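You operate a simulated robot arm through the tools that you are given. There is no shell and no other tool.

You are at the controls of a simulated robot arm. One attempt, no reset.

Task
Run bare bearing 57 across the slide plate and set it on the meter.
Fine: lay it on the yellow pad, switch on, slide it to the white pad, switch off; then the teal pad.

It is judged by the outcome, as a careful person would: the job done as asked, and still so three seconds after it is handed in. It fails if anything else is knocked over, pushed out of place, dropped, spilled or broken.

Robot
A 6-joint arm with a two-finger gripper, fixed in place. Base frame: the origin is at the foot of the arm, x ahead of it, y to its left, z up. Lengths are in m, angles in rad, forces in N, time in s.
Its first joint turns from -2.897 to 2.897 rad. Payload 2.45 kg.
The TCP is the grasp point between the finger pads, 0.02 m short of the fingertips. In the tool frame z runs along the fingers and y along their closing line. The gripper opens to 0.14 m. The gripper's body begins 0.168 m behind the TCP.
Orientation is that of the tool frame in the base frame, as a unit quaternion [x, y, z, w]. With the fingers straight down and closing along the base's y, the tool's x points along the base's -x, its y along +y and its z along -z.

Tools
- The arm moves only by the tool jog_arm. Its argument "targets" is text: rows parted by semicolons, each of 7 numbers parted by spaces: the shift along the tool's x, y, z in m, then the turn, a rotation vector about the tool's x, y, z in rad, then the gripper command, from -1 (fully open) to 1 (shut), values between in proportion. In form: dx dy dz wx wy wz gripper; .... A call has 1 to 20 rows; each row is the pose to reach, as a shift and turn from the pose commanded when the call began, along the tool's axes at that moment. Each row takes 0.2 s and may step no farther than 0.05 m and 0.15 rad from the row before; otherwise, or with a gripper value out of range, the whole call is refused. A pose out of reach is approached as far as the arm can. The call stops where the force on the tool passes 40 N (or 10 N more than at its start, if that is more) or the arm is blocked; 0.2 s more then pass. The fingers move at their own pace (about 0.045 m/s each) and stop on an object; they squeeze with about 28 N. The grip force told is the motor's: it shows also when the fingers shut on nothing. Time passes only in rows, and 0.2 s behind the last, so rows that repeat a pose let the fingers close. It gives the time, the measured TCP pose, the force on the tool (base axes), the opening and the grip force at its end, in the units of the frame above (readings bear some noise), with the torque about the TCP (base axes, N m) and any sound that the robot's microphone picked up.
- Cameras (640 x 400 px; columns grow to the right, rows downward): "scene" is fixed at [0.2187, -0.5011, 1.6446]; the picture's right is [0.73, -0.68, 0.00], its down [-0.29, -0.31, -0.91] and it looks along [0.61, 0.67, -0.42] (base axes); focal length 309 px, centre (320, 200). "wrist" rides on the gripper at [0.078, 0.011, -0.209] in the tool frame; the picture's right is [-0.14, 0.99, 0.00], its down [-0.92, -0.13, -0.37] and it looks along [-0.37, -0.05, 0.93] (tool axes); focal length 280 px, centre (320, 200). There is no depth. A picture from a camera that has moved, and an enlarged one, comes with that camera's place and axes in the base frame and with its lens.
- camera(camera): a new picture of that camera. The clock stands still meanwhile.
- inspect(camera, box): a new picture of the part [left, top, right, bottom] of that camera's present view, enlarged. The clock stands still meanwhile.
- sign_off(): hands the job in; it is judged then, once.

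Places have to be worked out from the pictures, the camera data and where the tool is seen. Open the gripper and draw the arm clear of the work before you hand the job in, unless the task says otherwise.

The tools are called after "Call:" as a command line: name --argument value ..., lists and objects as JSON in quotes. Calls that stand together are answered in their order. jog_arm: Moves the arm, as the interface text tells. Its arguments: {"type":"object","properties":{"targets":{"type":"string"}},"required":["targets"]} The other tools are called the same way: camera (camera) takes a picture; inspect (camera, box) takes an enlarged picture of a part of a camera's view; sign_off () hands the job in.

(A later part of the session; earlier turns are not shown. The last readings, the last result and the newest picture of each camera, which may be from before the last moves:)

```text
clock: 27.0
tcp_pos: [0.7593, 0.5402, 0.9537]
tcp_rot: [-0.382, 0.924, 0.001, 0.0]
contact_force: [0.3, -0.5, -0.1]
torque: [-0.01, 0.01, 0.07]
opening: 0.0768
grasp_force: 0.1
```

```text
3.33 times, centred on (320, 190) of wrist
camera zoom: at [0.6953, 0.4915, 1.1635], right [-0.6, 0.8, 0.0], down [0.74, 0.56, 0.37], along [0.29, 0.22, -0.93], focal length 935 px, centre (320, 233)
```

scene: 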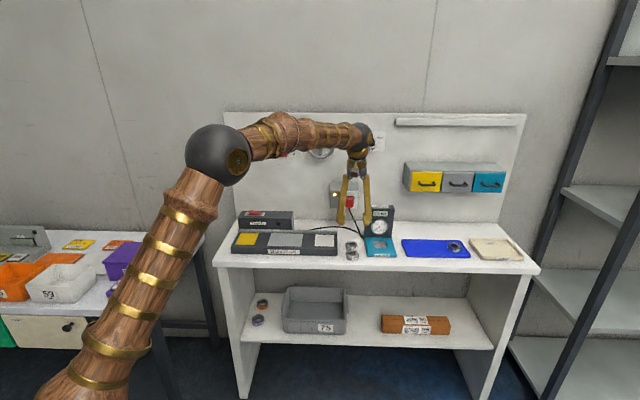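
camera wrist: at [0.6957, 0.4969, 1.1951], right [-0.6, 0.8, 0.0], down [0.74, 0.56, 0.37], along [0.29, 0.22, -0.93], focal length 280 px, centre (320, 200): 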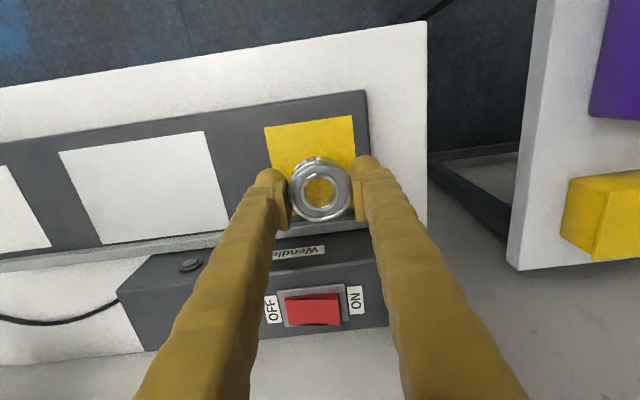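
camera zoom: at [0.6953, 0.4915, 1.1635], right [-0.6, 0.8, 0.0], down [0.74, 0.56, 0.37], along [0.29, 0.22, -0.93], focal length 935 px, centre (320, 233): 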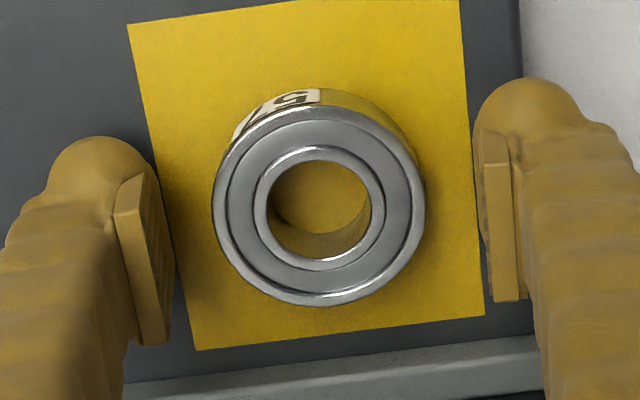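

Bearing 57 now lies free on the yellow pad, about 2 mm off centre. I'll raise the gripper straight up and then shut the fingers to make a blunt presser for the switch.

Call:
jog_arm --targets "0 0 -0.01 0 0 0 -0.1; 0 0 -0.03 0 0 0 -0.1; 0 0 -0.06 0 0 0 -0.1; 0 0 -0.09 0 0 0 -0.1; 0 0 -0.11 0 0 0 -0.1; 0 0 -0.11 0 0 0 1; 0 0 -0.11 0 0 0 1; 0 0 -0.11 0 0 0 1; 0 0 -0.11 0 0 0 1; 0 0 -0.11 0 0 0 1; 0 0 -0.11 0 0 0 1"

Call:
camera --camera "wrist"

Call:
inspect --camera "scene" --box '[225, 190, 305, 260]'

```text
clock: 29.4
tcp_pos: [0.7596, 0.539, 1.0672]
tcp_rot: [-0.381, 0.924, 0.0, 0.0]
contact_force: [-0.8, -0.1, 1.0]
torque: [-0.02, 0.02, 0.01]
opening: 0.0001
grasp_force: 28.4
```

```text
taken
camera wrist: at [0.6959, 0.4903, 1.2758], right [-0.6, 0.8, 0.0], down [0.74, 0.56, 0.37], along [0.29, 0.22, -0.93], focal length 280 px, centre (320, 200)
```

wrist: 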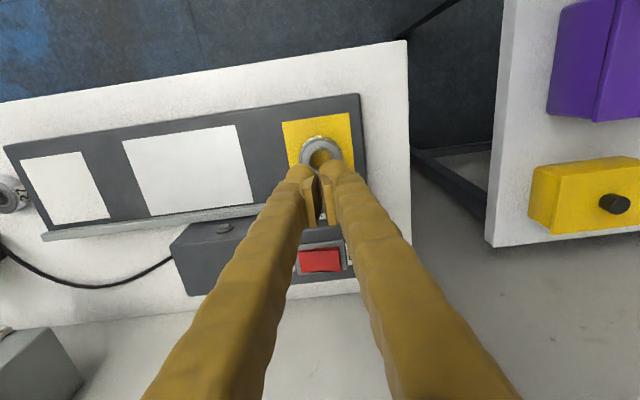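

```text
5.71 times, centred on (265, 225) of scene
camera zoom: at [0.2187, -0.5011, 1.6446], right [0.73, -0.68, 0.0], down [-0.29, -0.31, -0.91], along [0.61, 0.67, -0.42], focal length 1766 px, centre (634, 57)
```

zoom: 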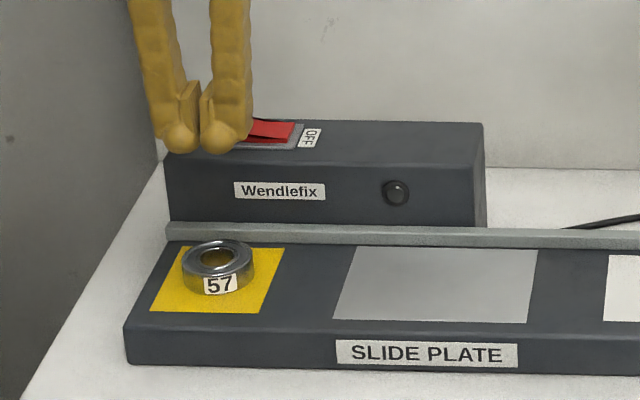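

Call:
inspect --camera "wrist" --box '[270, 220, 370, 290]'

```text
5.71 times, centred on (320, 255) of wrist
camera zoom: at [0.6959, 0.4903, 1.2758], right [-0.6, 0.8, 0.0], down [0.74, 0.56, 0.37], along [0.29, 0.22, -0.93], focal length 1602 px, centre (320, -114)
```

zoom: 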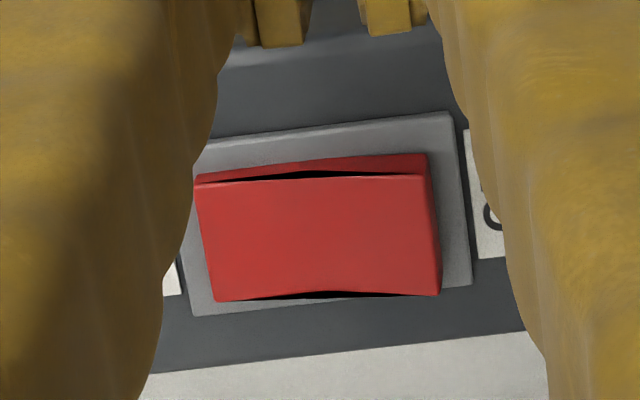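

The rocker's centre is at bench coordinate L≈-0.171 and its ON end at L≈-0.148, D≈1.022, with the top around z 1.006. The TCP is already at L≈-0.156, so I'll just move toward the wall by 0.105 at this height.

Call:
jog_arm --targets "-0.02 0 0 0 0 0 1; -0.05 0 0 0 0 0 1; -0.08 0 0 0 0 0 1; -0.105 0 0 0 0 0 1; -0.105 0 0.015 0 0 0 1; -0.105 0 0.027 0 0 0 1; -0.105 0 0.027 0 0 0 1"

Call:
inspect --camera "wrist" --box '[240, 120, 400, 240]'

Call:
inspect --camera "scene" --box '[225, 190, 305, 260]'

```text
clock: 31.0
tcp_pos: [0.8353, 0.6123, 1.0362]
tcp_rot: [-0.382, 0.924, 0.001, 0.0]
contact_force: [0.1, -0.1, -0.5]
torque: [0.02, 0.0, 0.0]
opening: 0.0
grasp_force: 27.7
```

```text
3.33 times, centred on (320, 180) of wrist
camera zoom: at [0.7709, 0.5644, 1.2463], right [-0.6, 0.8, 0.0], down [0.74, 0.56, 0.37], along [0.29, 0.22, -0.93], focal length 935 px, centre (320, 267)
```

zoom: 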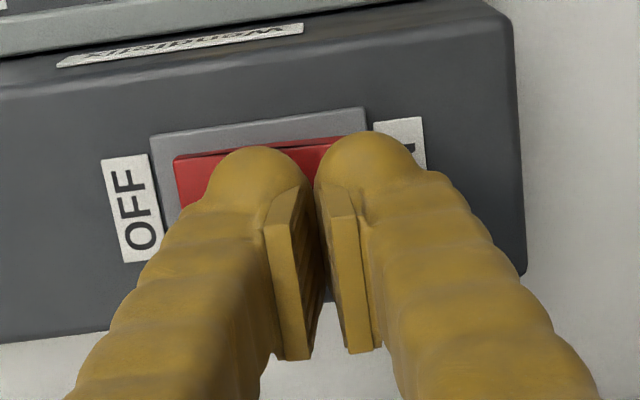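

```text
5.71 times, centred on (265, 225) of scene
camera zoom: at [0.2187, -0.5011, 1.6446], right [0.73, -0.68, 0.0], down [-0.29, -0.31, -0.91], along [0.61, 0.67, -0.42], focal length 1766 px, centre (634, 57)
```

zoom: 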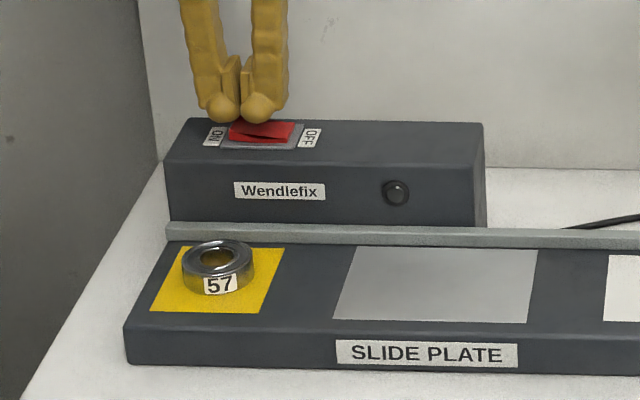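

Positioned above the ON half. Pressing down in small steps and listening for the click.

Call:
jog_arm --targets "0 0 0.004 0 0 0 1; 0 0 0.007 0 0 0 1; 0 0 0.009 0 0 0 1; 0 0 0.011 0 0 0 1; 0 0 0.012 0 0 0 1"

Call:
inspect --camera "scene" --box '[225, 190, 305, 260]'

```text
clock: 32.3
tcp_pos: [0.8328, 0.6136, 1.0287]
tcp_rot: [-0.383, 0.924, 0.0, 0.003]
contact_force: [-0.4, -1.1, 4.9]
torque: [-0.07, -0.02, 0.09]
opening: 0.0002
grasp_force: 28.4
heard: click
stopped in row 5: the force on the tool passed its limit at 42 N (the readings are from after the stop); the commanded pose is now the measured one
```

```text
5.71 times, centred on (265, 225) of scene
camera zoom: at [0.2187, -0.5011, 1.6446], right [0.73, -0.68, 0.0], down [-0.29, -0.31, -0.91], along [0.61, 0.67, -0.42], focal length 1766 px, centre (634, 57)
```

zoom: 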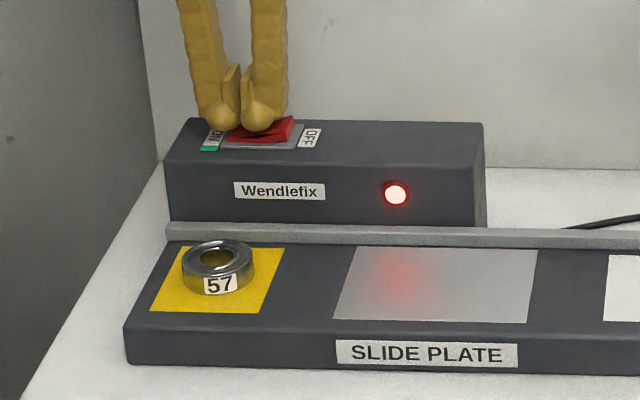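

There was a click and the red lamp is lit, so it's on. I'll rise clear of the switch.

Call:
jog_arm --targets "0 0 -0.01 0 0 0 1; 0 0 -0.03 0 0 0 1; 0 0 -0.045 0 0 0 1; 0 0 -0.045 0 0 0 1"

Call:
inspect --camera "scene" --box '[225, 190, 305, 260]'

```text
clock: 33.3
tcp_pos: [0.8324, 0.6131, 1.074]
tcp_rot: [-0.382, 0.924, 0.0, 0.002]
contact_force: [0.2, 0.9, 0.1]
torque: [0.01, 0.01, 0.02]
opening: 0.0002
grasp_force: 28.4
```

```text
5.71 times, centred on (265, 225) of scene
camera zoom: at [0.2187, -0.5011, 1.6446], right [0.73, -0.68, 0.0], down [-0.29, -0.31, -0.91], along [0.61, 0.67, -0.42], focal length 1766 px, centre (634, 57)
```

zoom: 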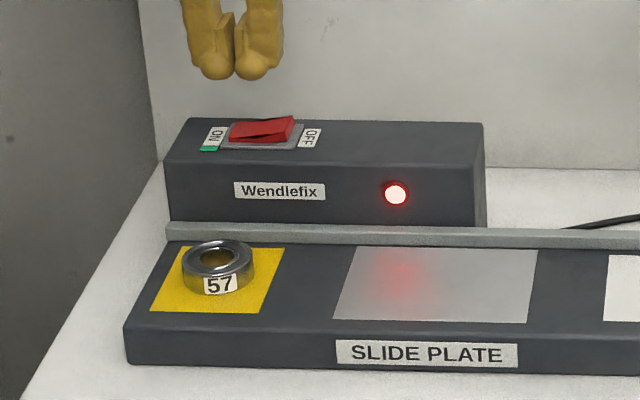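

The device is on (lamp lit, red glow on the grey field). Now back over the bearing with the fingers reopened and a small tilt taken out.

Call:
jog_arm --targets "0.02 0 0 -0.0015 0.0037 0 0.6; 0.05 0 0 -0.0015 0.0037 0 0.3; 0.08 0 0 -0.0015 0.0037 0 0; 0.104 0 0 -0.0015 0.0037 0 -0.1; 0.104 0 0.03 -0.0015 0.0037 0 -0.1; 0.104 0 0.06 -0.0015 0.0037 0 -0.1; 0.104 0 0.075 -0.0015 0.0037 0 -0.1; 0.104 0 0.075 -0.0015 0.0037 0 -0.1"

Call:
inspect --camera "wrist" --box '[240, 110, 400, 230]'

Call:
inspect --camera "scene" --box '[225, 190, 305, 260]'

```text
clock: 35.1
tcp_pos: [0.76, 0.5414, 0.9988]
tcp_rot: [-0.382, 0.924, 0.001, -0.001]
contact_force: [-0.2, 0.1, 0.6]
torque: [-0.01, 0.0, -0.03]
opening: 0.0769
grasp_force: 0.1
```

```text
3.33 times, centred on (320, 170) of wrist
camera zoom: at [0.6969, 0.493, 1.2079], right [-0.6, 0.8, 0.0], down [0.74, 0.56, 0.37], along [0.29, 0.22, -0.93], focal length 935 px, centre (320, 300)
```

zoom: 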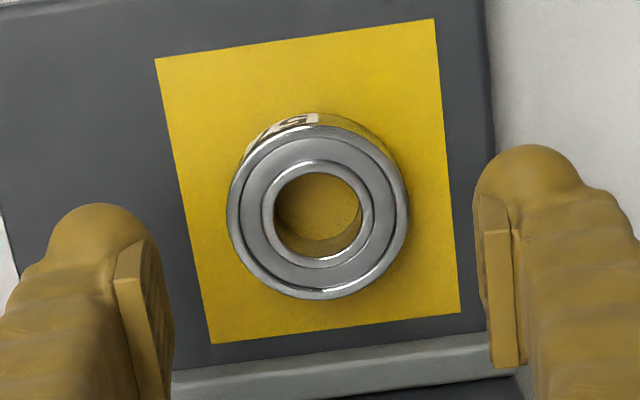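

```text
5.71 times, centred on (265, 225) of scene
camera zoom: at [0.2187, -0.5011, 1.6446], right [0.73, -0.68, 0.0], down [-0.29, -0.31, -0.91], along [0.61, 0.67, -0.42], focal length 1766 px, centre (634, 57)
```

zoom: 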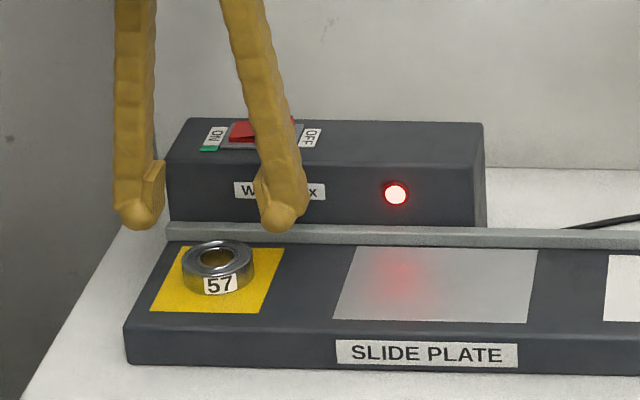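

The bearing is about 3 mm in front of the TCP. I'll correct and lower around it, to roughly 1 mm above the plate.

Call:
jog_arm --targets "0.003 0 0.012 0 0 0 -0.1; 0.003 0 0.025 0 0 0 -0.1; 0.003 0 0.036 0 0 0 -0.1; 0.003 0 0.042 0 0 0 -0.1; 0.003 0 0.042 0 0 0 -0.1"

Call:
inspect --camera "wrist" --box '[240, 130, 400, 250]'

```text
clock: 36.3
tcp_pos: [0.7589, 0.5385, 0.9569]
tcp_rot: [-0.382, 0.924, 0.0, 0.0]
contact_force: [0.7, -0.1, -0.3]
torque: [-0.02, -0.01, 0.03]
opening: 0.077
grasp_force: 0.1
```

```text
3.33 times, centred on (320, 190) of wrist
camera zoom: at [0.6949, 0.4899, 1.1651], right [-0.6, 0.8, 0.0], down [0.74, 0.56, 0.37], along [0.29, 0.22, -0.93], focal length 935 px, centre (320, 233)
```

zoom: 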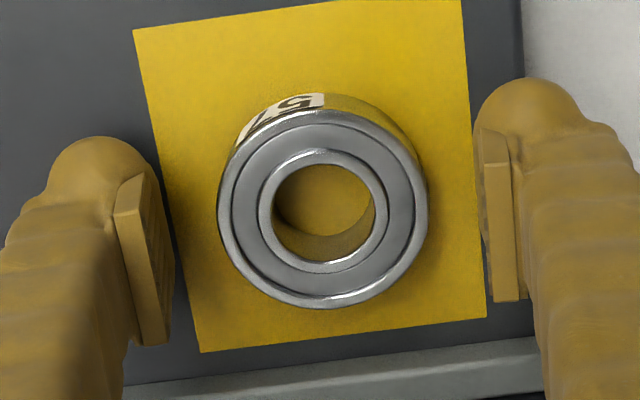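

Centred to within 2 mm, with the tips about 1.5 mm above the plate. Closing on the bearing.

Call:
jog_arm --targets "0 0 0 0 0 0 0.3; 0 0 0 0 0 0 1; 0 0 0 0 0 0 1; 0 0 0 0 0 0 1; 0 0 0 0 0 0 1; 0 0 0 0 0 0 1"

Call:
inspect --camera "scene" --box '[225, 215, 285, 255]'

```text
clock: 37.7
tcp_pos: [0.7584, 0.5394, 0.9558]
tcp_rot: [-0.381, 0.924, 0.0, 0.0]
contact_force: [1.1, -0.1, 0.2]
torque: [0.0, 0.0, 0.03]
opening: 0.0498
grasp_force: 28.3
```

```text
10.00 times, centred on (255, 235) of scene
camera zoom: at [0.2187, -0.5011, 1.6446], right [0.73, -0.68, 0.0], down [-0.29, -0.31, -0.91], along [0.61, 0.67, -0.42], focal length 3091 px, centre (970, -150)
```

zoom: 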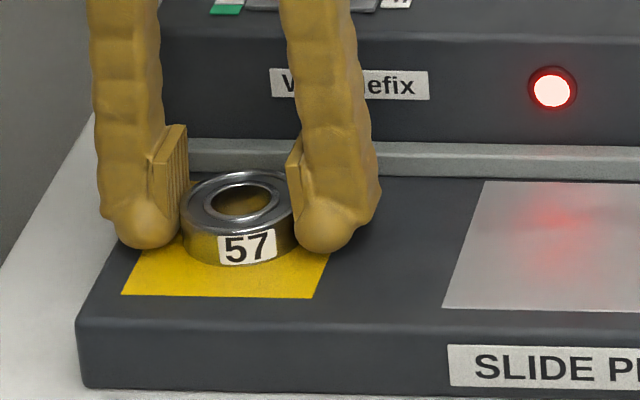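

Gripped with no side force. I'll slide it along the plate toward the white pad, pressing down very lightly to keep contact, and do the first half slowly.

Call:
jog_arm --targets "0 0 0.0004 0 0 0 1; 0 -0.003 0.0005 0 0 0 1; 0 -0.009 0.0005 0 0 0 1; 0 -0.018 0.0005 0 0 0 1; 0 -0.028 0.0005 0 0 0 1; 0 -0.038 0.0005 0 0 0 1; 0 -0.048 0.0005 0 0 0 1; 0 -0.058 0.0005 0 0 0 1; 0 -0.068 0.0005 0 0 0 1; 0 -0.078 0.0005 0 0 0 1; 0 -0.088 0.0005 0 0 0 1; 0 -0.098 0.0005 0 0 0 1; 0 -0.108 0.0005 0 0 0 1; 0 -0.118 0.0005 0 0 0 1; 0 -0.128 0.0005 0 0 0 1; 0 -0.138 0.0005 0 0 0 1; 0 -0.148 0.0005 0 0 0 1; 0 -0.156 0.0005 0 0 0 1; 0 -0.162 0.0005 0 0 0 1; 0 -0.165 0.0005 0 0 0 1"

Call:
inspect --camera "scene" --box '[235, 205, 345, 265]'

Call:
inspect --camera "wrist" --box '[160, 110, 400, 260]'

```text
clock: 41.9
tcp_pos: [0.8746, 0.4218, 0.9553]
tcp_rot: [-0.382, 0.924, 0.001, 0.0]
contact_force: [-4.5, 2.6, 11.3]
torque: [0.03, 0.06, 0.01]
opening: 0.0502
grasp_force: 28.5
```

```text
5.82 times, centred on (290, 235) of scene
camera zoom: at [0.2187, -0.5011, 1.6446], right [0.73, -0.68, 0.0], down [-0.29, -0.31, -0.91], along [0.61, 0.67, -0.42], focal length 1798 px, centre (494, -4)
```

zoom: 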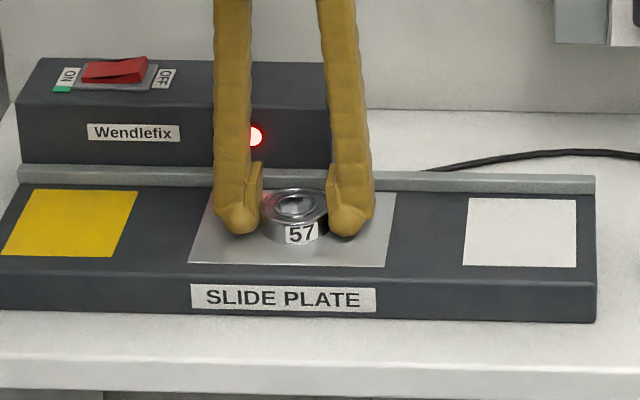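

```text
2.67 times, centred on (280, 185) of wrist
camera zoom: at [0.8112, 0.3724, 1.1652], right [-0.6, 0.8, 0.0], down [0.74, 0.56, 0.37], along [0.29, 0.22, -0.93], focal length 748 px, centre (427, 240)
```

zoom: 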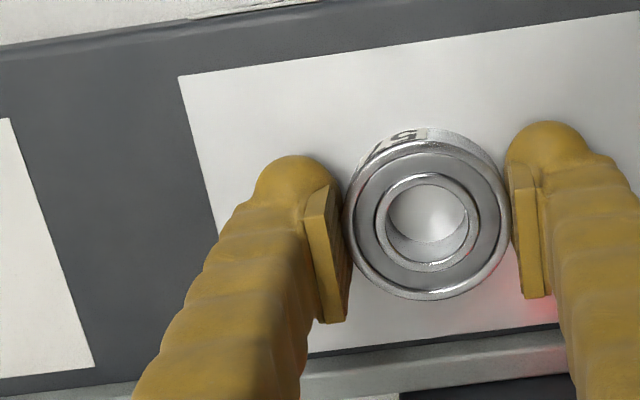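

It's half way and sliding evenly with about 11 N down. The white pad's centre is 0.166 further along, so I'm continuing at the same pace.

Call:
jog_arm --targets "0 -0.003 0 0 0 0 1; 0 -0.009 0 0 0 0 1; 0 -0.018 0 0 0 0 1; 0 -0.028 0 0 0 0 1; 0 -0.038 0 0 0 0 1; 0 -0.048 0 0 0 0 1; 0 -0.058 0 0 0 0 1; 0 -0.068 0 0 0 0 1; 0 -0.078 0 0 0 0 1; 0 -0.088 0 0 0 0 1; 0 -0.098 0 0 0 0 1; 0 -0.108 0 0 0 0 1; 0 -0.118 0 0 0 0 1; 0 -0.128 0 0 0 0 1; 0 -0.138 0 0 0 0 1; 0 -0.148 0 0 0 0 1; 0 -0.156 0 0 0 0 1; 0 -0.162 0 0 0 0 1; 0 -0.1655 0 0 0 0 1; 0 -0.1655 0 0 0 0 1"

Call:
inspect --camera "scene" --box '[255, 205, 365, 265]'

Call:
inspect --camera "wrist" --box '[240, 120, 400, 260]'

```text
clock: 46.1
tcp_pos: [0.9912, 0.3034, 0.9562]
tcp_rot: [-0.382, 0.924, 0.001, 0.0]
contact_force: [0.1, 1.6, 3.4]
torque: [0.01, 0.01, 0.01]
opening: 0.0497
grasp_force: 28.4
```

```text
5.82 times, centred on (310, 235) of scene
camera zoom: at [0.2187, -0.5011, 1.6446], right [0.73, -0.68, 0.0], down [-0.29, -0.31, -0.91], along [0.61, 0.67, -0.42], focal length 1798 px, centre (378, -4)
```

zoom: 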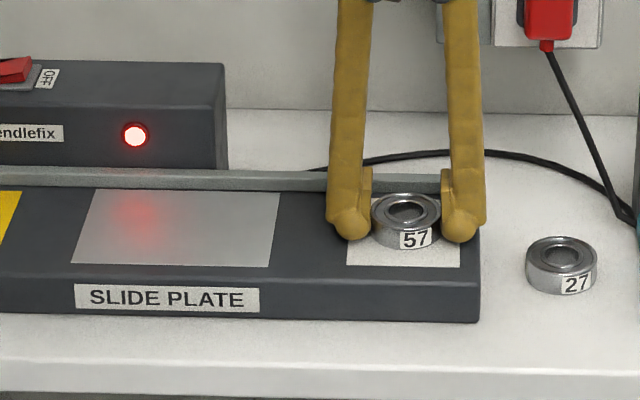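

```text
2.86 times, centred on (320, 190) of wrist
camera zoom: at [0.9275, 0.2547, 1.165], right [-0.6, 0.8, 0.0], down [0.74, 0.56, 0.37], along [0.29, 0.22, -0.93], focal length 801 px, centre (320, 229)
```

zoom: 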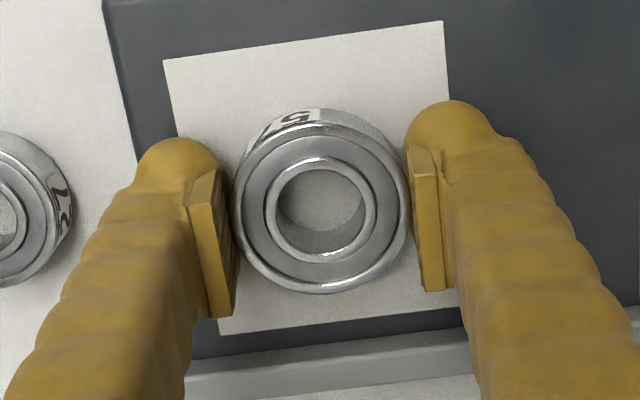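

The bearing is on the white pad, nicely centred and still in contact. Opening the fingers and rising straight up.

Call:
jog_arm --targets "0 0 0 0 0 0 0.2; 0 0 0 0 0 0 0.05; 0 0 0 0 0 0 -0.1; 0 0 0 0 0 0 -0.1; 0 0 -0.01 0 0 0 -0.1; 0 0 -0.03 0 0 0 -0.1; 0 0 -0.06 0 0 0 -0.1; 0 0 -0.09 0 0 0 -0.1; 0 0 -0.115 0 0 0 -0.1; 0 0 -0.115 0 0 0 -0.1"

Call:
inspect --camera "scene" --box '[255, 205, 365, 265]'

Call:
camera --camera "wrist"

```text
clock: 48.3
tcp_pos: [0.9925, 0.3037, 1.0719]
tcp_rot: [-0.382, 0.924, 0.0, 0.0]
contact_force: [0.4, -1.1, 0.1]
torque: [0.03, -0.01, -0.02]
opening: 0.0768
grasp_force: 0.0
```

```text
5.82 times, centred on (310, 235) of scene
camera zoom: at [0.2187, -0.5011, 1.6446], right [0.73, -0.68, 0.0], down [-0.29, -0.31, -0.91], along [0.61, 0.67, -0.42], focal length 1798 px, centre (378, -4)
```

zoom: 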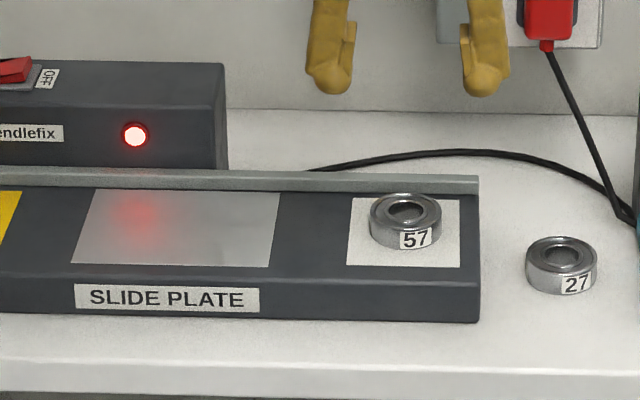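

```text
taken
camera wrist: at [0.9278, 0.2547, 1.2814], right [-0.6, 0.8, 0.0], down [0.74, 0.56, 0.37], along [0.29, 0.22, -0.93], focal length 280 px, centre (320, 200)
```

wrist: 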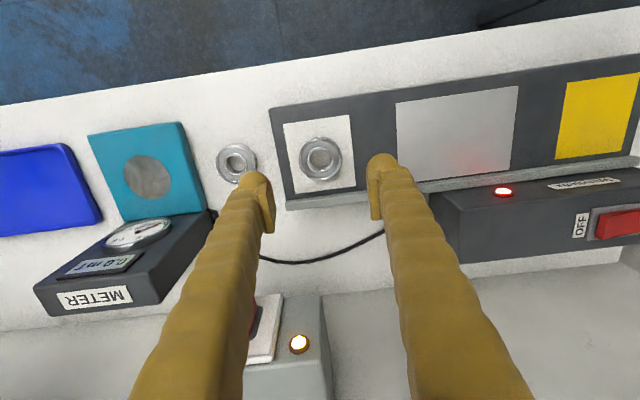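

57 is on the white pad and free. Next, over to the OFF half of the rocker with the fingers shut.

Call:
jog_arm --targets "-0.008 0.02 0 0 0 0 0.4; -0.02 0.055 0 0 0 0 1; -0.035 0.095 0 0 0 0 1; -0.05 0.135 0 0 0 0 1; -0.065 0.175 0 0 0 0 1; -0.08 0.215 0 0 0 0 1; -0.095 0.255 0 0 0 0 1; -0.105 0.285 0 0 0 0 1; -0.108 0.3005 0 0 0 0 1; -0.108 0.3005 0 0 0 0 1"

Call:
inspect --camera "wrist" --box '[240, 100, 400, 240]'

Call:
inspect --camera "scene" --box '[225, 180, 325, 260]'

```text
clock: 50.5
tcp_pos: [0.8563, 0.5939, 1.0702]
tcp_rot: [-0.381, 0.925, -0.001, 0.001]
contact_force: [0.9, 0.4, -0.2]
torque: [0.04, -0.02, -0.02]
opening: 0.0
grasp_force: 27.4
```

```text
2.86 times, centred on (320, 170) of wrist
camera zoom: at [0.7927, 0.5449, 1.2801], right [-0.6, 0.8, 0.0], down [0.74, 0.56, 0.37], along [0.29, 0.22, -0.93], focal length 801 px, centre (320, 286)
```

zoom: 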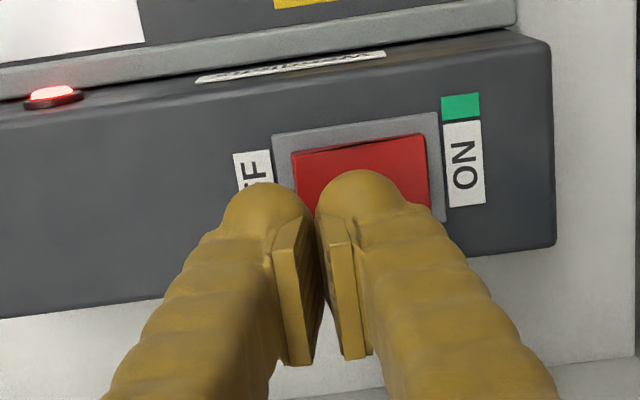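

```text
5.00 times, centred on (275, 220) of scene
camera zoom: at [0.2187, -0.5011, 1.6446], right [0.73, -0.68, 0.0], down [-0.29, -0.31, -0.91], along [0.61, 0.67, -0.42], focal length 1545 px, centre (545, 100)
```

zoom: 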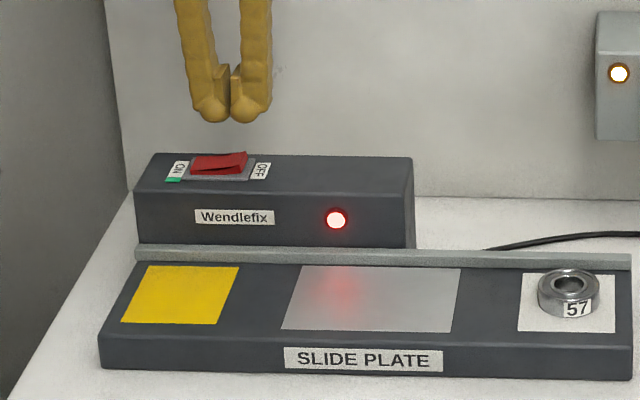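

It's lined up over the OFF half. Descending and pressing in small steps.

Call:
jog_arm --targets "0 0 0.015 0 0 0 1; 0 0 0.028 0 0 0 1; 0 0 0.034 0 0 0 1; 0 0 0.037 0 0 0 1; 0 0 0.039 0 0 0 1; 0 0 0.041 0 0 0 1; 0 0 0.043 0 0 0 1; 0 0 0.045 0 0 0 1"

Call:
inspect --camera "scene" --box '[225, 180, 325, 260]'

```text
clock: 52.3
tcp_pos: [0.8568, 0.5941, 1.0291]
tcp_rot: [-0.382, 0.924, 0.0, 0.001]
contact_force: [-6.0, -0.2, 39.1]
torque: [0.17, 0.48, -0.01]
opening: 0.0
grasp_force: 27.4
heard: click
```

```text
5.00 times, centred on (275, 220) of scene
camera zoom: at [0.2187, -0.5011, 1.6446], right [0.73, -0.68, 0.0], down [-0.29, -0.31, -0.91], along [0.61, 0.67, -0.42], focal length 1545 px, centre (545, 100)
```

zoom: 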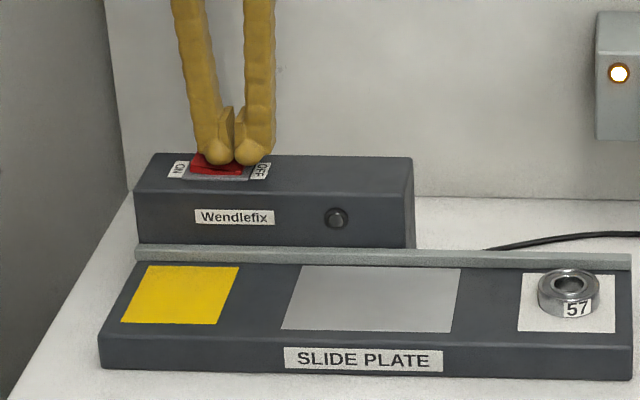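

A click, and the lamp is dark: it's off. I'll rise and return over the bearing with the fingers opening.

Call:
jog_arm --targets "0 0 -0.005 0 0 0 1; 0 0 -0.02 0 0 0 1; 0 0 -0.042 0 0 0 1; 0.003 -0.0155 -0.045 0 0 0 0.8; 0.013 -0.0455 -0.045 0 0 0 0.5; 0.028 -0.0855 -0.045 0 0 0 0.3; 0.043 -0.1255 -0.045 0 0 0 0.1; 0.058 -0.1655 -0.045 0 0 0 -0.1; 0.073 -0.2055 -0.045 0 0 0 -0.1; 0.088 -0.2455 -0.045 0 0 0 -0.1; 0.1 -0.2805 -0.045 0 0 0 -0.1; 0.106 -0.3005 -0.045 0 0 0 -0.1; 0.106 -0.3005 -0.015 0 0 0 -0.1; 0.106 -0.3005 0.015 0 0 0 -0.1; 0.106 -0.3005 0.03 0 0 0 -0.1; 0.106 -0.3005 0.03 0 0 0 -0.1"

Call:
inspect --camera "wrist" --box '[240, 110, 400, 230]'

Call:
inspect --camera "scene" --box '[235, 190, 365, 265]'

```text
clock: 55.7
tcp_pos: [0.9926, 0.3055, 0.9954]
tcp_rot: [-0.382, 0.924, 0.0, 0.0]
contact_force: [0.5, -0.3, 0.0]
torque: [-0.03, 0.02, -0.01]
opening: 0.077
grasp_force: 0.1
```

```text
3.33 times, centred on (320, 170) of wrist
camera zoom: at [0.9295, 0.256, 1.2054], right [-0.6, 0.8, 0.0], down [0.74, 0.56, 0.37], along [0.29, 0.22, -0.93], focal length 935 px, centre (320, 300)
```

zoom: 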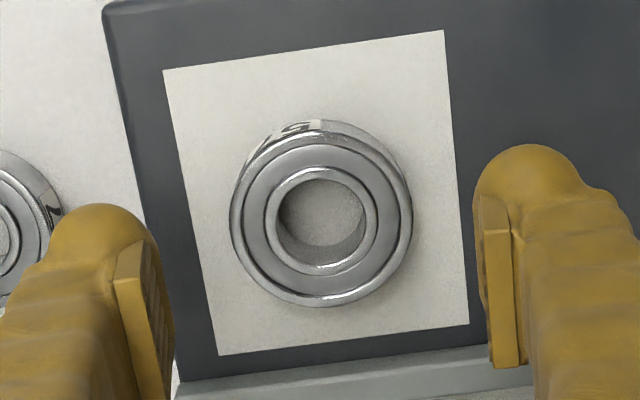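

```text
4.92 times, centred on (300, 228) of scene
camera zoom: at [0.2187, -0.5011, 1.6446], right [0.73, -0.68, 0.0], down [-0.29, -0.31, -0.91], along [0.61, 0.67, -0.42], focal length 1522 px, centre (418, 65)
```

zoom: 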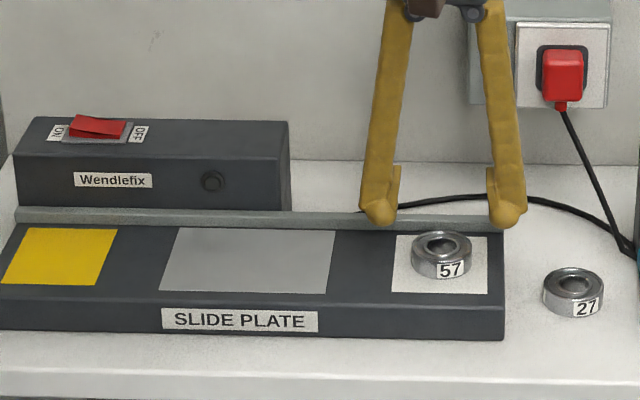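

The switch is off and 57 is centred under the gripper. I'll lower around it, feeling for the plate to get the same deep grip that held before.

Call:
jog_arm --targets "0.001 0 0.012 0 0 0 -0.1; 0.001 0 0.025 0 0 0 -0.1; 0.001 0 0.035 0 0 0 -0.1; 0.001 0 0.0395 0 0 0 -0.1; 0.001 0 0.0395 0 0 0 -0.1"

Call:
jog_arm --targets "0 0 0.001 0 0 0 -0.1; 0 0 0.001 0 0 0 -0.1"

Call:
jog_arm --targets "0 0 0.001 0 0 0 -0.1; 0 0 0.001 0 0 0 -0.1"

```text
clock: 56.9
tcp_pos: [0.992, 0.3047, 0.9569]
tcp_rot: [-0.382, 0.924, 0.0, -0.001]
contact_force: [0.0, -1.0, -0.3]
torque: [0.02, 0.01, -0.03]
opening: 0.0771
grasp_force: 0.1
```

```text
clock: 57.5
tcp_pos: [0.9906, 0.3049, 0.9564]
tcp_rot: [-0.383, 0.924, 0.0, 0.001]
contact_force: [-0.6, 0.0, -0.5]
torque: [-0.01, -0.02, -0.01]
opening: 0.077
grasp_force: 0.0
```

```text
clock: 58.1
tcp_pos: [0.9915, 0.3059, 0.9544]
tcp_rot: [-0.381, 0.924, -0.001, 0.0]
contact_force: [-0.2, -0.4, -0.3]
torque: [0.0, -0.03, 0.03]
opening: 0.0771
grasp_force: 0.0
```

Call:
jog_arm --targets "0 0 0.0007 0 0 0 -0.1; 0 0 0.0007 0 0 0 -0.1"

Call:
inspect --camera "wrist" --box '[240, 130, 400, 250]'

```text
clock: 58.7
tcp_pos: [0.9917, 0.3056, 0.9538]
tcp_rot: [-0.382, 0.924, 0.0, 0.0]
contact_force: [0.7, -0.4, 0.4]
torque: [0.01, 0.02, 0.01]
opening: 0.0769
grasp_force: 0.1
```

```text
3.33 times, centred on (320, 190) of wrist
camera zoom: at [0.9285, 0.2559, 1.163], right [-0.6, 0.8, 0.0], down [0.74, 0.56, 0.37], along [0.29, 0.22, -0.93], focal length 935 px, centre (320, 233)
```

zoom: 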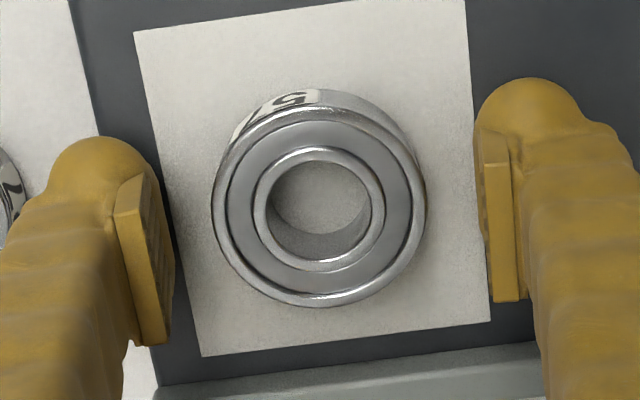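

The tips are essentially at the plate with no force. Closing on the bearing.

Call:
jog_arm --targets "0 0 0 0 0 0 0.3; 0 0 0 0 0 0 1; 0 0 0 0 0 0 1; 0 0 0 0 0 0 1; 0 0 0 0 0 0 1; 0 0 0 0 0 0 1"

Call:
jog_arm --targets "0 0 -0.001 0 0 0 1; 0 0 -0.002 0 0 0 1; 0 0 -0.003 0 0 0 1; 0 0 -0.005 0 0 0 1; 0 0 -0.005 0 0 0 1"

Call:
inspect --camera "scene" --box '[300, 215, 360, 260]'

```text
clock: 60.1
tcp_pos: [0.9914, 0.3053, 0.9535]
tcp_rot: [-0.382, 0.924, 0.001, -0.001]
contact_force: [2.7, -2.0, 15.3]
torque: [-0.07, -0.08, 0.04]
opening: 0.0498
grasp_force: 28.0
```

```text
clock: 61.3
tcp_pos: [0.9927, 0.3045, 0.9601]
tcp_rot: [-0.382, 0.924, 0.0, -0.001]
contact_force: [0.1, -0.3, -1.4]
torque: [-0.02, 0.0, 0.02]
opening: 0.0498
grasp_force: 27.9
```

```text
8.89 times, centred on (330, 238) of scene
camera zoom: at [0.2187, -0.5011, 1.6446], right [0.73, -0.68, 0.0], down [-0.29, -0.31, -0.91], along [0.61, 0.67, -0.42], focal length 2747 px, centre (231, -133)
```

zoom: 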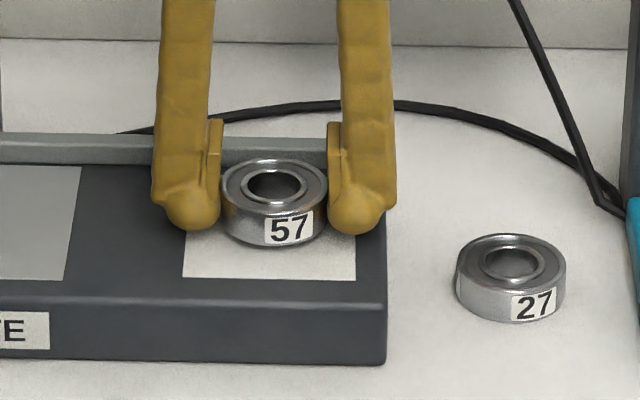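

It's held, lifted 5–6 mm with the weight felt. I'll raise it slowly to clear everything.

Call:
jog_arm --targets "0 0 -0.003 0 0 0 1; 0 0 -0.008 0 0 0 1; 0 0 -0.014 0 0 0 1; 0 0 -0.021 0 0 0 1; 0 0 -0.028 0 0 0 1; 0 0 -0.035 0 0 0 1; 0 0 -0.042 0 0 0 1; 0 0 -0.048 0 0 0 1; 0 0 -0.052 0 0 0 1; 0 0 -0.054 0 0 0 1; 0 0 -0.054 0 0 0 1"

Call:
camera --camera "wrist"

Call:
inspect --camera "scene" --box '[290, 190, 430, 270]'

```text
clock: 63.7
tcp_pos: [0.9918, 0.3059, 1.0129]
tcp_rot: [-0.382, 0.924, 0.0, 0.0]
contact_force: [-1.0, 0.4, -2.1]
torque: [0.0, -0.01, 0.02]
opening: 0.0498
grasp_force: 28.0
```

```text
taken
camera wrist: at [0.9288, 0.2571, 1.2216], right [-0.6, 0.8, 0.0], down [0.74, 0.56, 0.37], along [0.29, 0.22, -0.93], focal length 280 px, centre (320, 200)
```

wrist: 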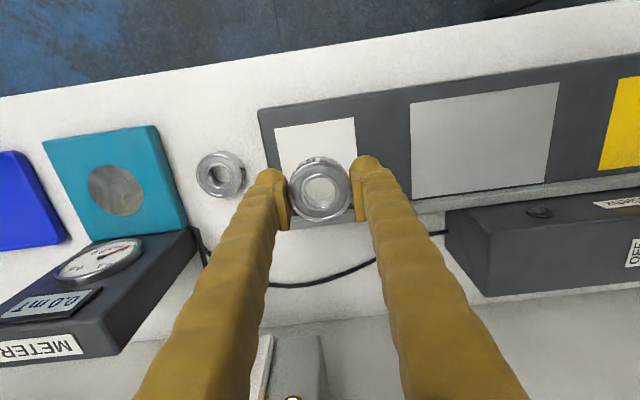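

```text
4.57 times, centred on (360, 230) of scene
camera zoom: at [0.2187, -0.5011, 1.6446], right [0.73, -0.68, 0.0], down [-0.29, -0.31, -0.91], along [0.61, 0.67, -0.42], focal length 1413 px, centre (137, 63)
```

zoom: 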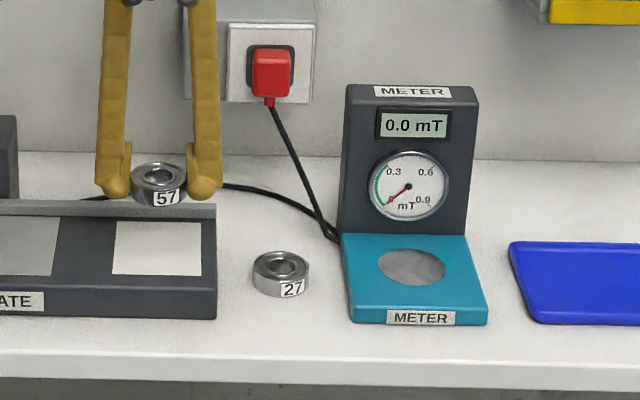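

The meter's circle is at about L=-0.720, D=0.914, z≈0.92, which is near the limit of reach. I'll move about two thirds of the way first and check how well the pose is tracked.

Call:
jog_arm --targets "0 -0.003 0 0 0 0 1; 0.0002 -0.010 0 0 0 0 1; 0.0004 -0.022 0 0 0 0 1; 0.0006 -0.038 0 0 0 0 1; 0.0008 -0.055 0 0 0 0 1; 0.001 -0.072 0 0 0 0 1; 0.0012 -0.09 0 0 0 0 1; 0.0014 -0.108 0 0 0 0 1; 0.0016 -0.125 0 0 0 0 1; 0.0018 -0.14 0 0 0 0 1; 0.0019 -0.152 0 0 0 0 1; 0.002 -0.158 0 0 0 0 1; 0.002 -0.16 0 0 0 0 1; 0.002 -0.16 0 0 0 0 1"

Call:
camera --camera "scene"

```text
clock: 66.7
tcp_pos: [1.1032, 0.191, 1.0124]
tcp_rot: [-0.382, 0.924, 0.0, 0.0]
contact_force: [0.3, -0.3, -1.9]
torque: [-0.02, -0.03, 0.02]
opening: 0.0499
grasp_force: 28.1
```

```text
taken
```

scene: 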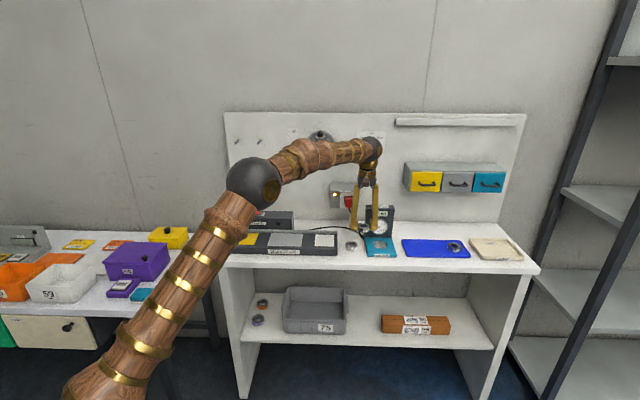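

Tracking is exact. Continuing the remaining 74 mm to above the meter's circle.

Call:
jog_arm --targets "0 -0.004 0 0 0 0 1; 0 -0.012 0 0 0 0 1; 0 -0.024 0 0 0 0 1; 0 -0.037 0 0 0 0 1; 0 -0.050 0 0 0 0 1; 0 -0.061 0 0 0 0 1; 0 -0.069 0 0 0 0 1; 0 -0.074 0 0 0 0 1; 0 -0.074 0 0 0 0 1"

Call:
camera --camera "wrist"

Call:
inspect --camera "scene" --box '[320, 180, 440, 265]'

```text
clock: 68.7
tcp_pos: [1.1565, 0.1376, 1.0127]
tcp_rot: [-0.381, 0.924, 0.0, -0.001]
contact_force: [-0.5, 0.0, -2.4]
torque: [0.01, 0.01, -0.03]
opening: 0.05
grasp_force: 28.5
```

```text
taken
camera wrist: at [1.0924, 0.089, 1.2221], right [-0.6, 0.8, 0.0], down [0.74, 0.56, 0.37], along [0.29, 0.22, -0.93], focal length 280 px, centre (320, 200)
```

wrist: 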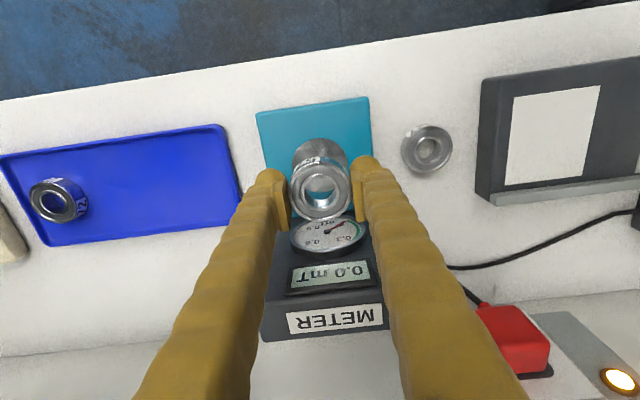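

```text
4.71 times, centred on (380, 222) of scene
camera zoom: at [0.2187, -0.5011, 1.6446], right [0.73, -0.68, 0.0], down [-0.29, -0.31, -0.91], along [0.61, 0.67, -0.42], focal length 1454 px, centre (38, 94)
```

zoom: 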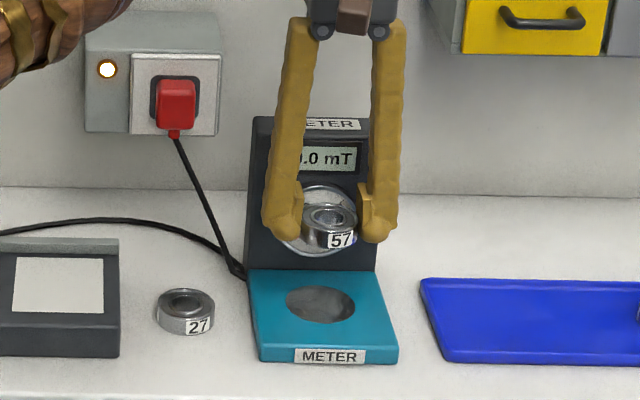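

Call:
inspect --camera "wrist" --box '[240, 90, 400, 250]'

```text
2.50 times, centred on (320, 170) of wrist
camera zoom: at [1.0924, 0.089, 1.2221], right [-0.6, 0.8, 0.0], down [0.74, 0.56, 0.37], along [0.29, 0.22, -0.93], focal length 701 px, centre (320, 275)
```

zoom: 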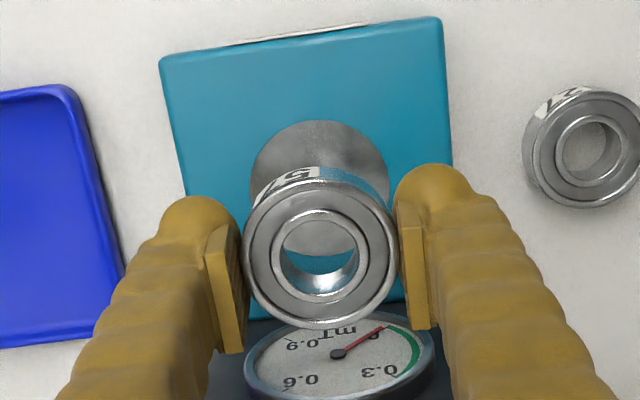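

The circle's centre matches the TCP to within about 1 mm. Lowering gently to just above the pad, clear of the tower.

Call:
jog_arm --targets "0 0 0.004 0 0 0 1; 0 0 0.011 0 0 0 1; 0 0 0.019 0 0 0 1; 0 0 0.027 0 0 0 1; 0 0 0.035 0 0 0 1; 0 0 0.043 0 0 0 1; 0 0 0.050 0 0 0 1; 0 0 0.056 0 0 0 1; 0 0 0.061 0 0 0 1; 0 0 0.064 0 0 0 1; 0 0 0.064 0 0 0 1"

Call:
inspect --camera "scene" --box '[340, 200, 420, 265]'

Call:
inspect --camera "wrist" --box '[240, 110, 400, 250]'

```text
clock: 71.1
tcp_pos: [1.1563, 0.1379, 0.948]
tcp_rot: [-0.382, 0.924, 0.0, 0.0]
contact_force: [-0.4, 0.1, -1.2]
torque: [0.03, -0.03, -0.01]
opening: 0.0498
grasp_force: 28.2
```

```text
6.15 times, centred on (380, 232) of scene
camera zoom: at [0.2187, -0.5011, 1.6446], right [0.73, -0.68, 0.0], down [-0.29, -0.31, -0.91], along [0.61, 0.67, -0.42], focal length 1902 px, centre (-49, 0)
```

zoom: 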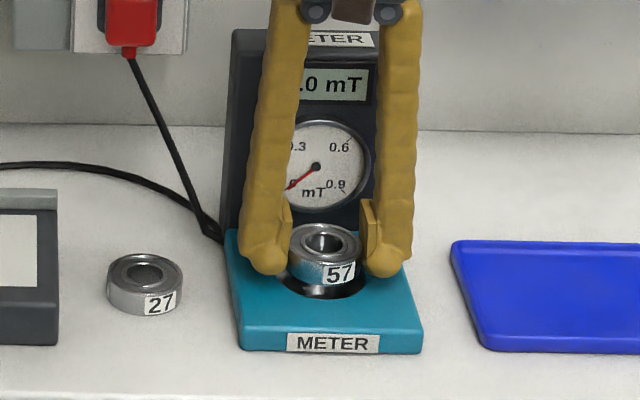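

```text
2.86 times, centred on (320, 180) of wrist
camera zoom: at [1.0927, 0.0888, 1.1573], right [-0.6, 0.8, 0.0], down [0.74, 0.56, 0.37], along [0.29, 0.22, -0.93], focal length 801 px, centre (320, 257)
```

zoom: 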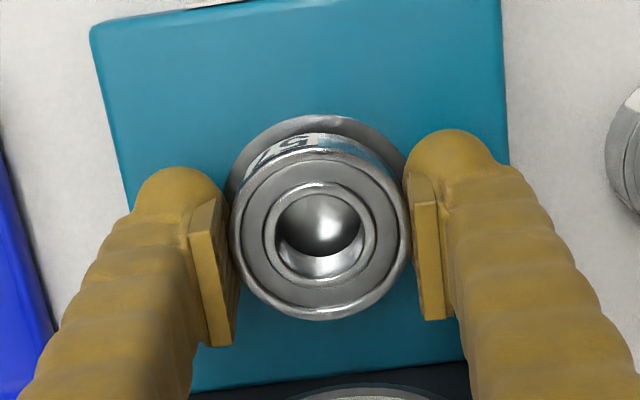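

Well aligned; the display still reads 0.0. Stepping down to contact.

Call:
jog_arm --targets "0 0 0.002 0 0 0 1; 0 0 0.004 0 0 0 1; 0 0 0.004 0 0 0 1"

Call:
jog_arm --targets "0 0 0.001 0 0 0 1; 0 0 0.002 0 0 0 1; 0 0 0.002 0 0 0 1"

```text
clock: 71.9
tcp_pos: [1.1552, 0.1383, 0.945]
tcp_rot: [-0.383, 0.924, 0.0, 0.0]
contact_force: [0.2, -0.3, -2.3]
torque: [0.03, 0.02, 0.02]
opening: 0.0499
grasp_force: 28.0
```

```text
clock: 72.7
tcp_pos: [1.1554, 0.1366, 0.9433]
tcp_rot: [-0.382, 0.924, -0.001, 0.0]
contact_force: [0.2, 0.9, -2.2]
torque: [0.02, 0.01, 0.03]
opening: 0.0497
grasp_force: 28.3
```

Call:
jog_arm --targets "0 0 0.001 0 0 0 1; 0 0 0.001 0 0 0 1"

Call:
jog_arm --targets "0 0 0.001 0 0 0 1; 0 0 0.001 0 0 0 1"

Call:
inspect --camera "scene" --box '[355, 200, 405, 265]'

```text
clock: 73.3
tcp_pos: [1.1548, 0.1381, 0.9432]
tcp_rot: [-0.382, 0.924, 0.0, 0.0]
contact_force: [-0.2, 0.2, -2.1]
torque: [0.01, 0.01, -0.02]
opening: 0.0501
grasp_force: 28.0
```

```text
clock: 73.9
tcp_pos: [1.1553, 0.138, 0.941]
tcp_rot: [-0.382, 0.924, 0.0, 0.0]
contact_force: [0.2, 0.1, -1.8]
torque: [-0.03, -0.02, 0.0]
opening: 0.0497
grasp_force: 28.2
```

```text
6.15 times, centred on (380, 232) of scene
camera zoom: at [0.2187, -0.5011, 1.6446], right [0.73, -0.68, 0.0], down [-0.29, -0.31, -0.91], along [0.61, 0.67, -0.42], focal length 1902 px, centre (-49, 0)
```

zoom: 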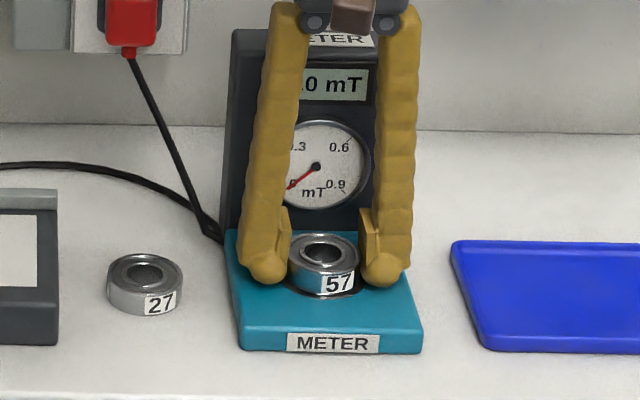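

Still hanging free; a few more 1 mm steps.

Call:
jog_arm --targets "0 0 0.001 0 0 0 1; 0 0 0.001 0 0 0 1"

Call:
jog_arm --targets "0 0 0.001 0 0 0 1; 0 0 0.001 0 0 0 1"

Call:
inspect --camera "scene" --box '[355, 200, 405, 265]'

```text
clock: 74.5
tcp_pos: [1.1552, 0.1386, 0.9391]
tcp_rot: [-0.381, 0.924, 0.0, 0.0]
contact_force: [0.0, 0.4, -1.4]
torque: [0.02, -0.02, -0.01]
opening: 0.0499
grasp_force: 28.3
```

```text
clock: 75.1
tcp_pos: [1.1558, 0.1379, 0.9405]
tcp_rot: [-0.382, 0.924, 0.001, 0.0]
contact_force: [-3.6, -2.0, 10.7]
torque: [-0.03, 0.03, 0.01]
opening: 0.0498
grasp_force: 28.4
```

```text
6.15 times, centred on (380, 232) of scene
camera zoom: at [0.2187, -0.5011, 1.6446], right [0.73, -0.68, 0.0], down [-0.29, -0.31, -0.91], along [0.61, 0.67, -0.42], focal length 1902 px, centre (-49, 0)
```

zoom: 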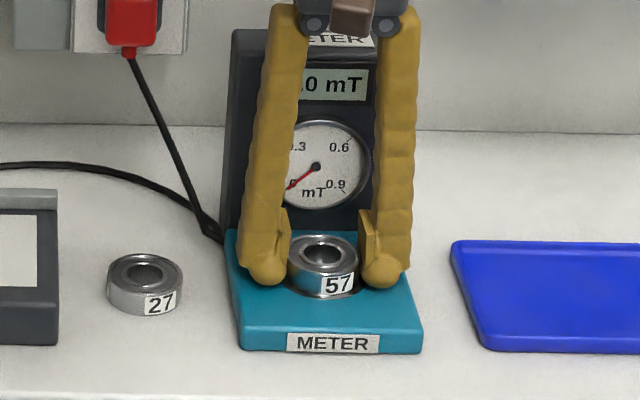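

Contact felt at about 11 N: the bearing rests on the meter pad. I'll ease off slightly and open.

Call:
jog_arm --targets "0 0 -0.0005 0 0 0 1; 0 0 -0.0005 0 0 0 0.2; 0 0 -0.0005 0 0 0 0.05; 0 0 -0.0005 0 0 0 -0.1; 0 0 -0.0005 0 0 0 -0.1; 0 0 -0.0005 0 0 0 -0.1"

Call:
inspect --camera "wrist" --box '[240, 110, 400, 250]'

Call:
inspect --camera "scene" --box '[355, 200, 405, 265]'

```text
clock: 76.5
tcp_pos: [1.1575, 0.1381, 0.9388]
tcp_rot: [-0.382, 0.924, 0.0, 0.0]
contact_force: [-0.6, -1.0, -1.3]
torque: [0.01, 0.03, 0.0]
opening: 0.0772
grasp_force: 0.1
```

```text
2.86 times, centred on (320, 180) of wrist
camera zoom: at [1.0931, 0.0892, 1.1482], right [-0.6, 0.8, 0.0], down [0.74, 0.56, 0.37], along [0.29, 0.22, -0.93], focal length 801 px, centre (320, 257)
```

zoom: 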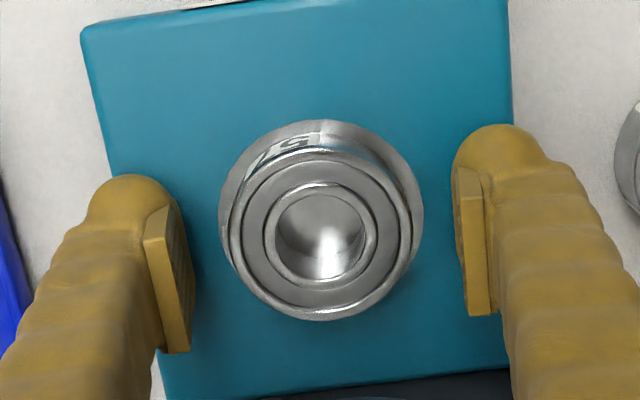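

```text
6.15 times, centred on (380, 232) of scene
camera zoom: at [0.2187, -0.5011, 1.6446], right [0.73, -0.68, 0.0], down [-0.29, -0.31, -0.91], along [0.61, 0.67, -0.42], focal length 1902 px, centre (-49, 0)
```

zoom: 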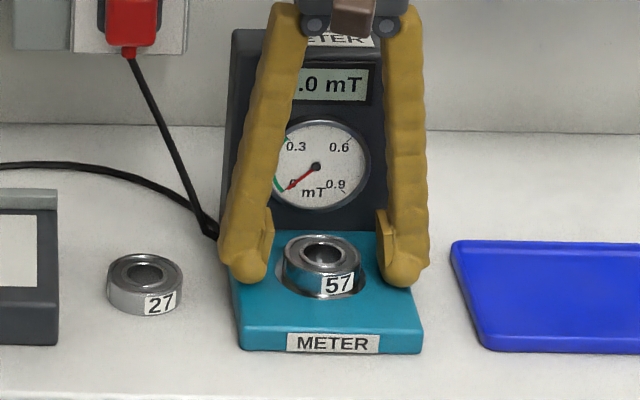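

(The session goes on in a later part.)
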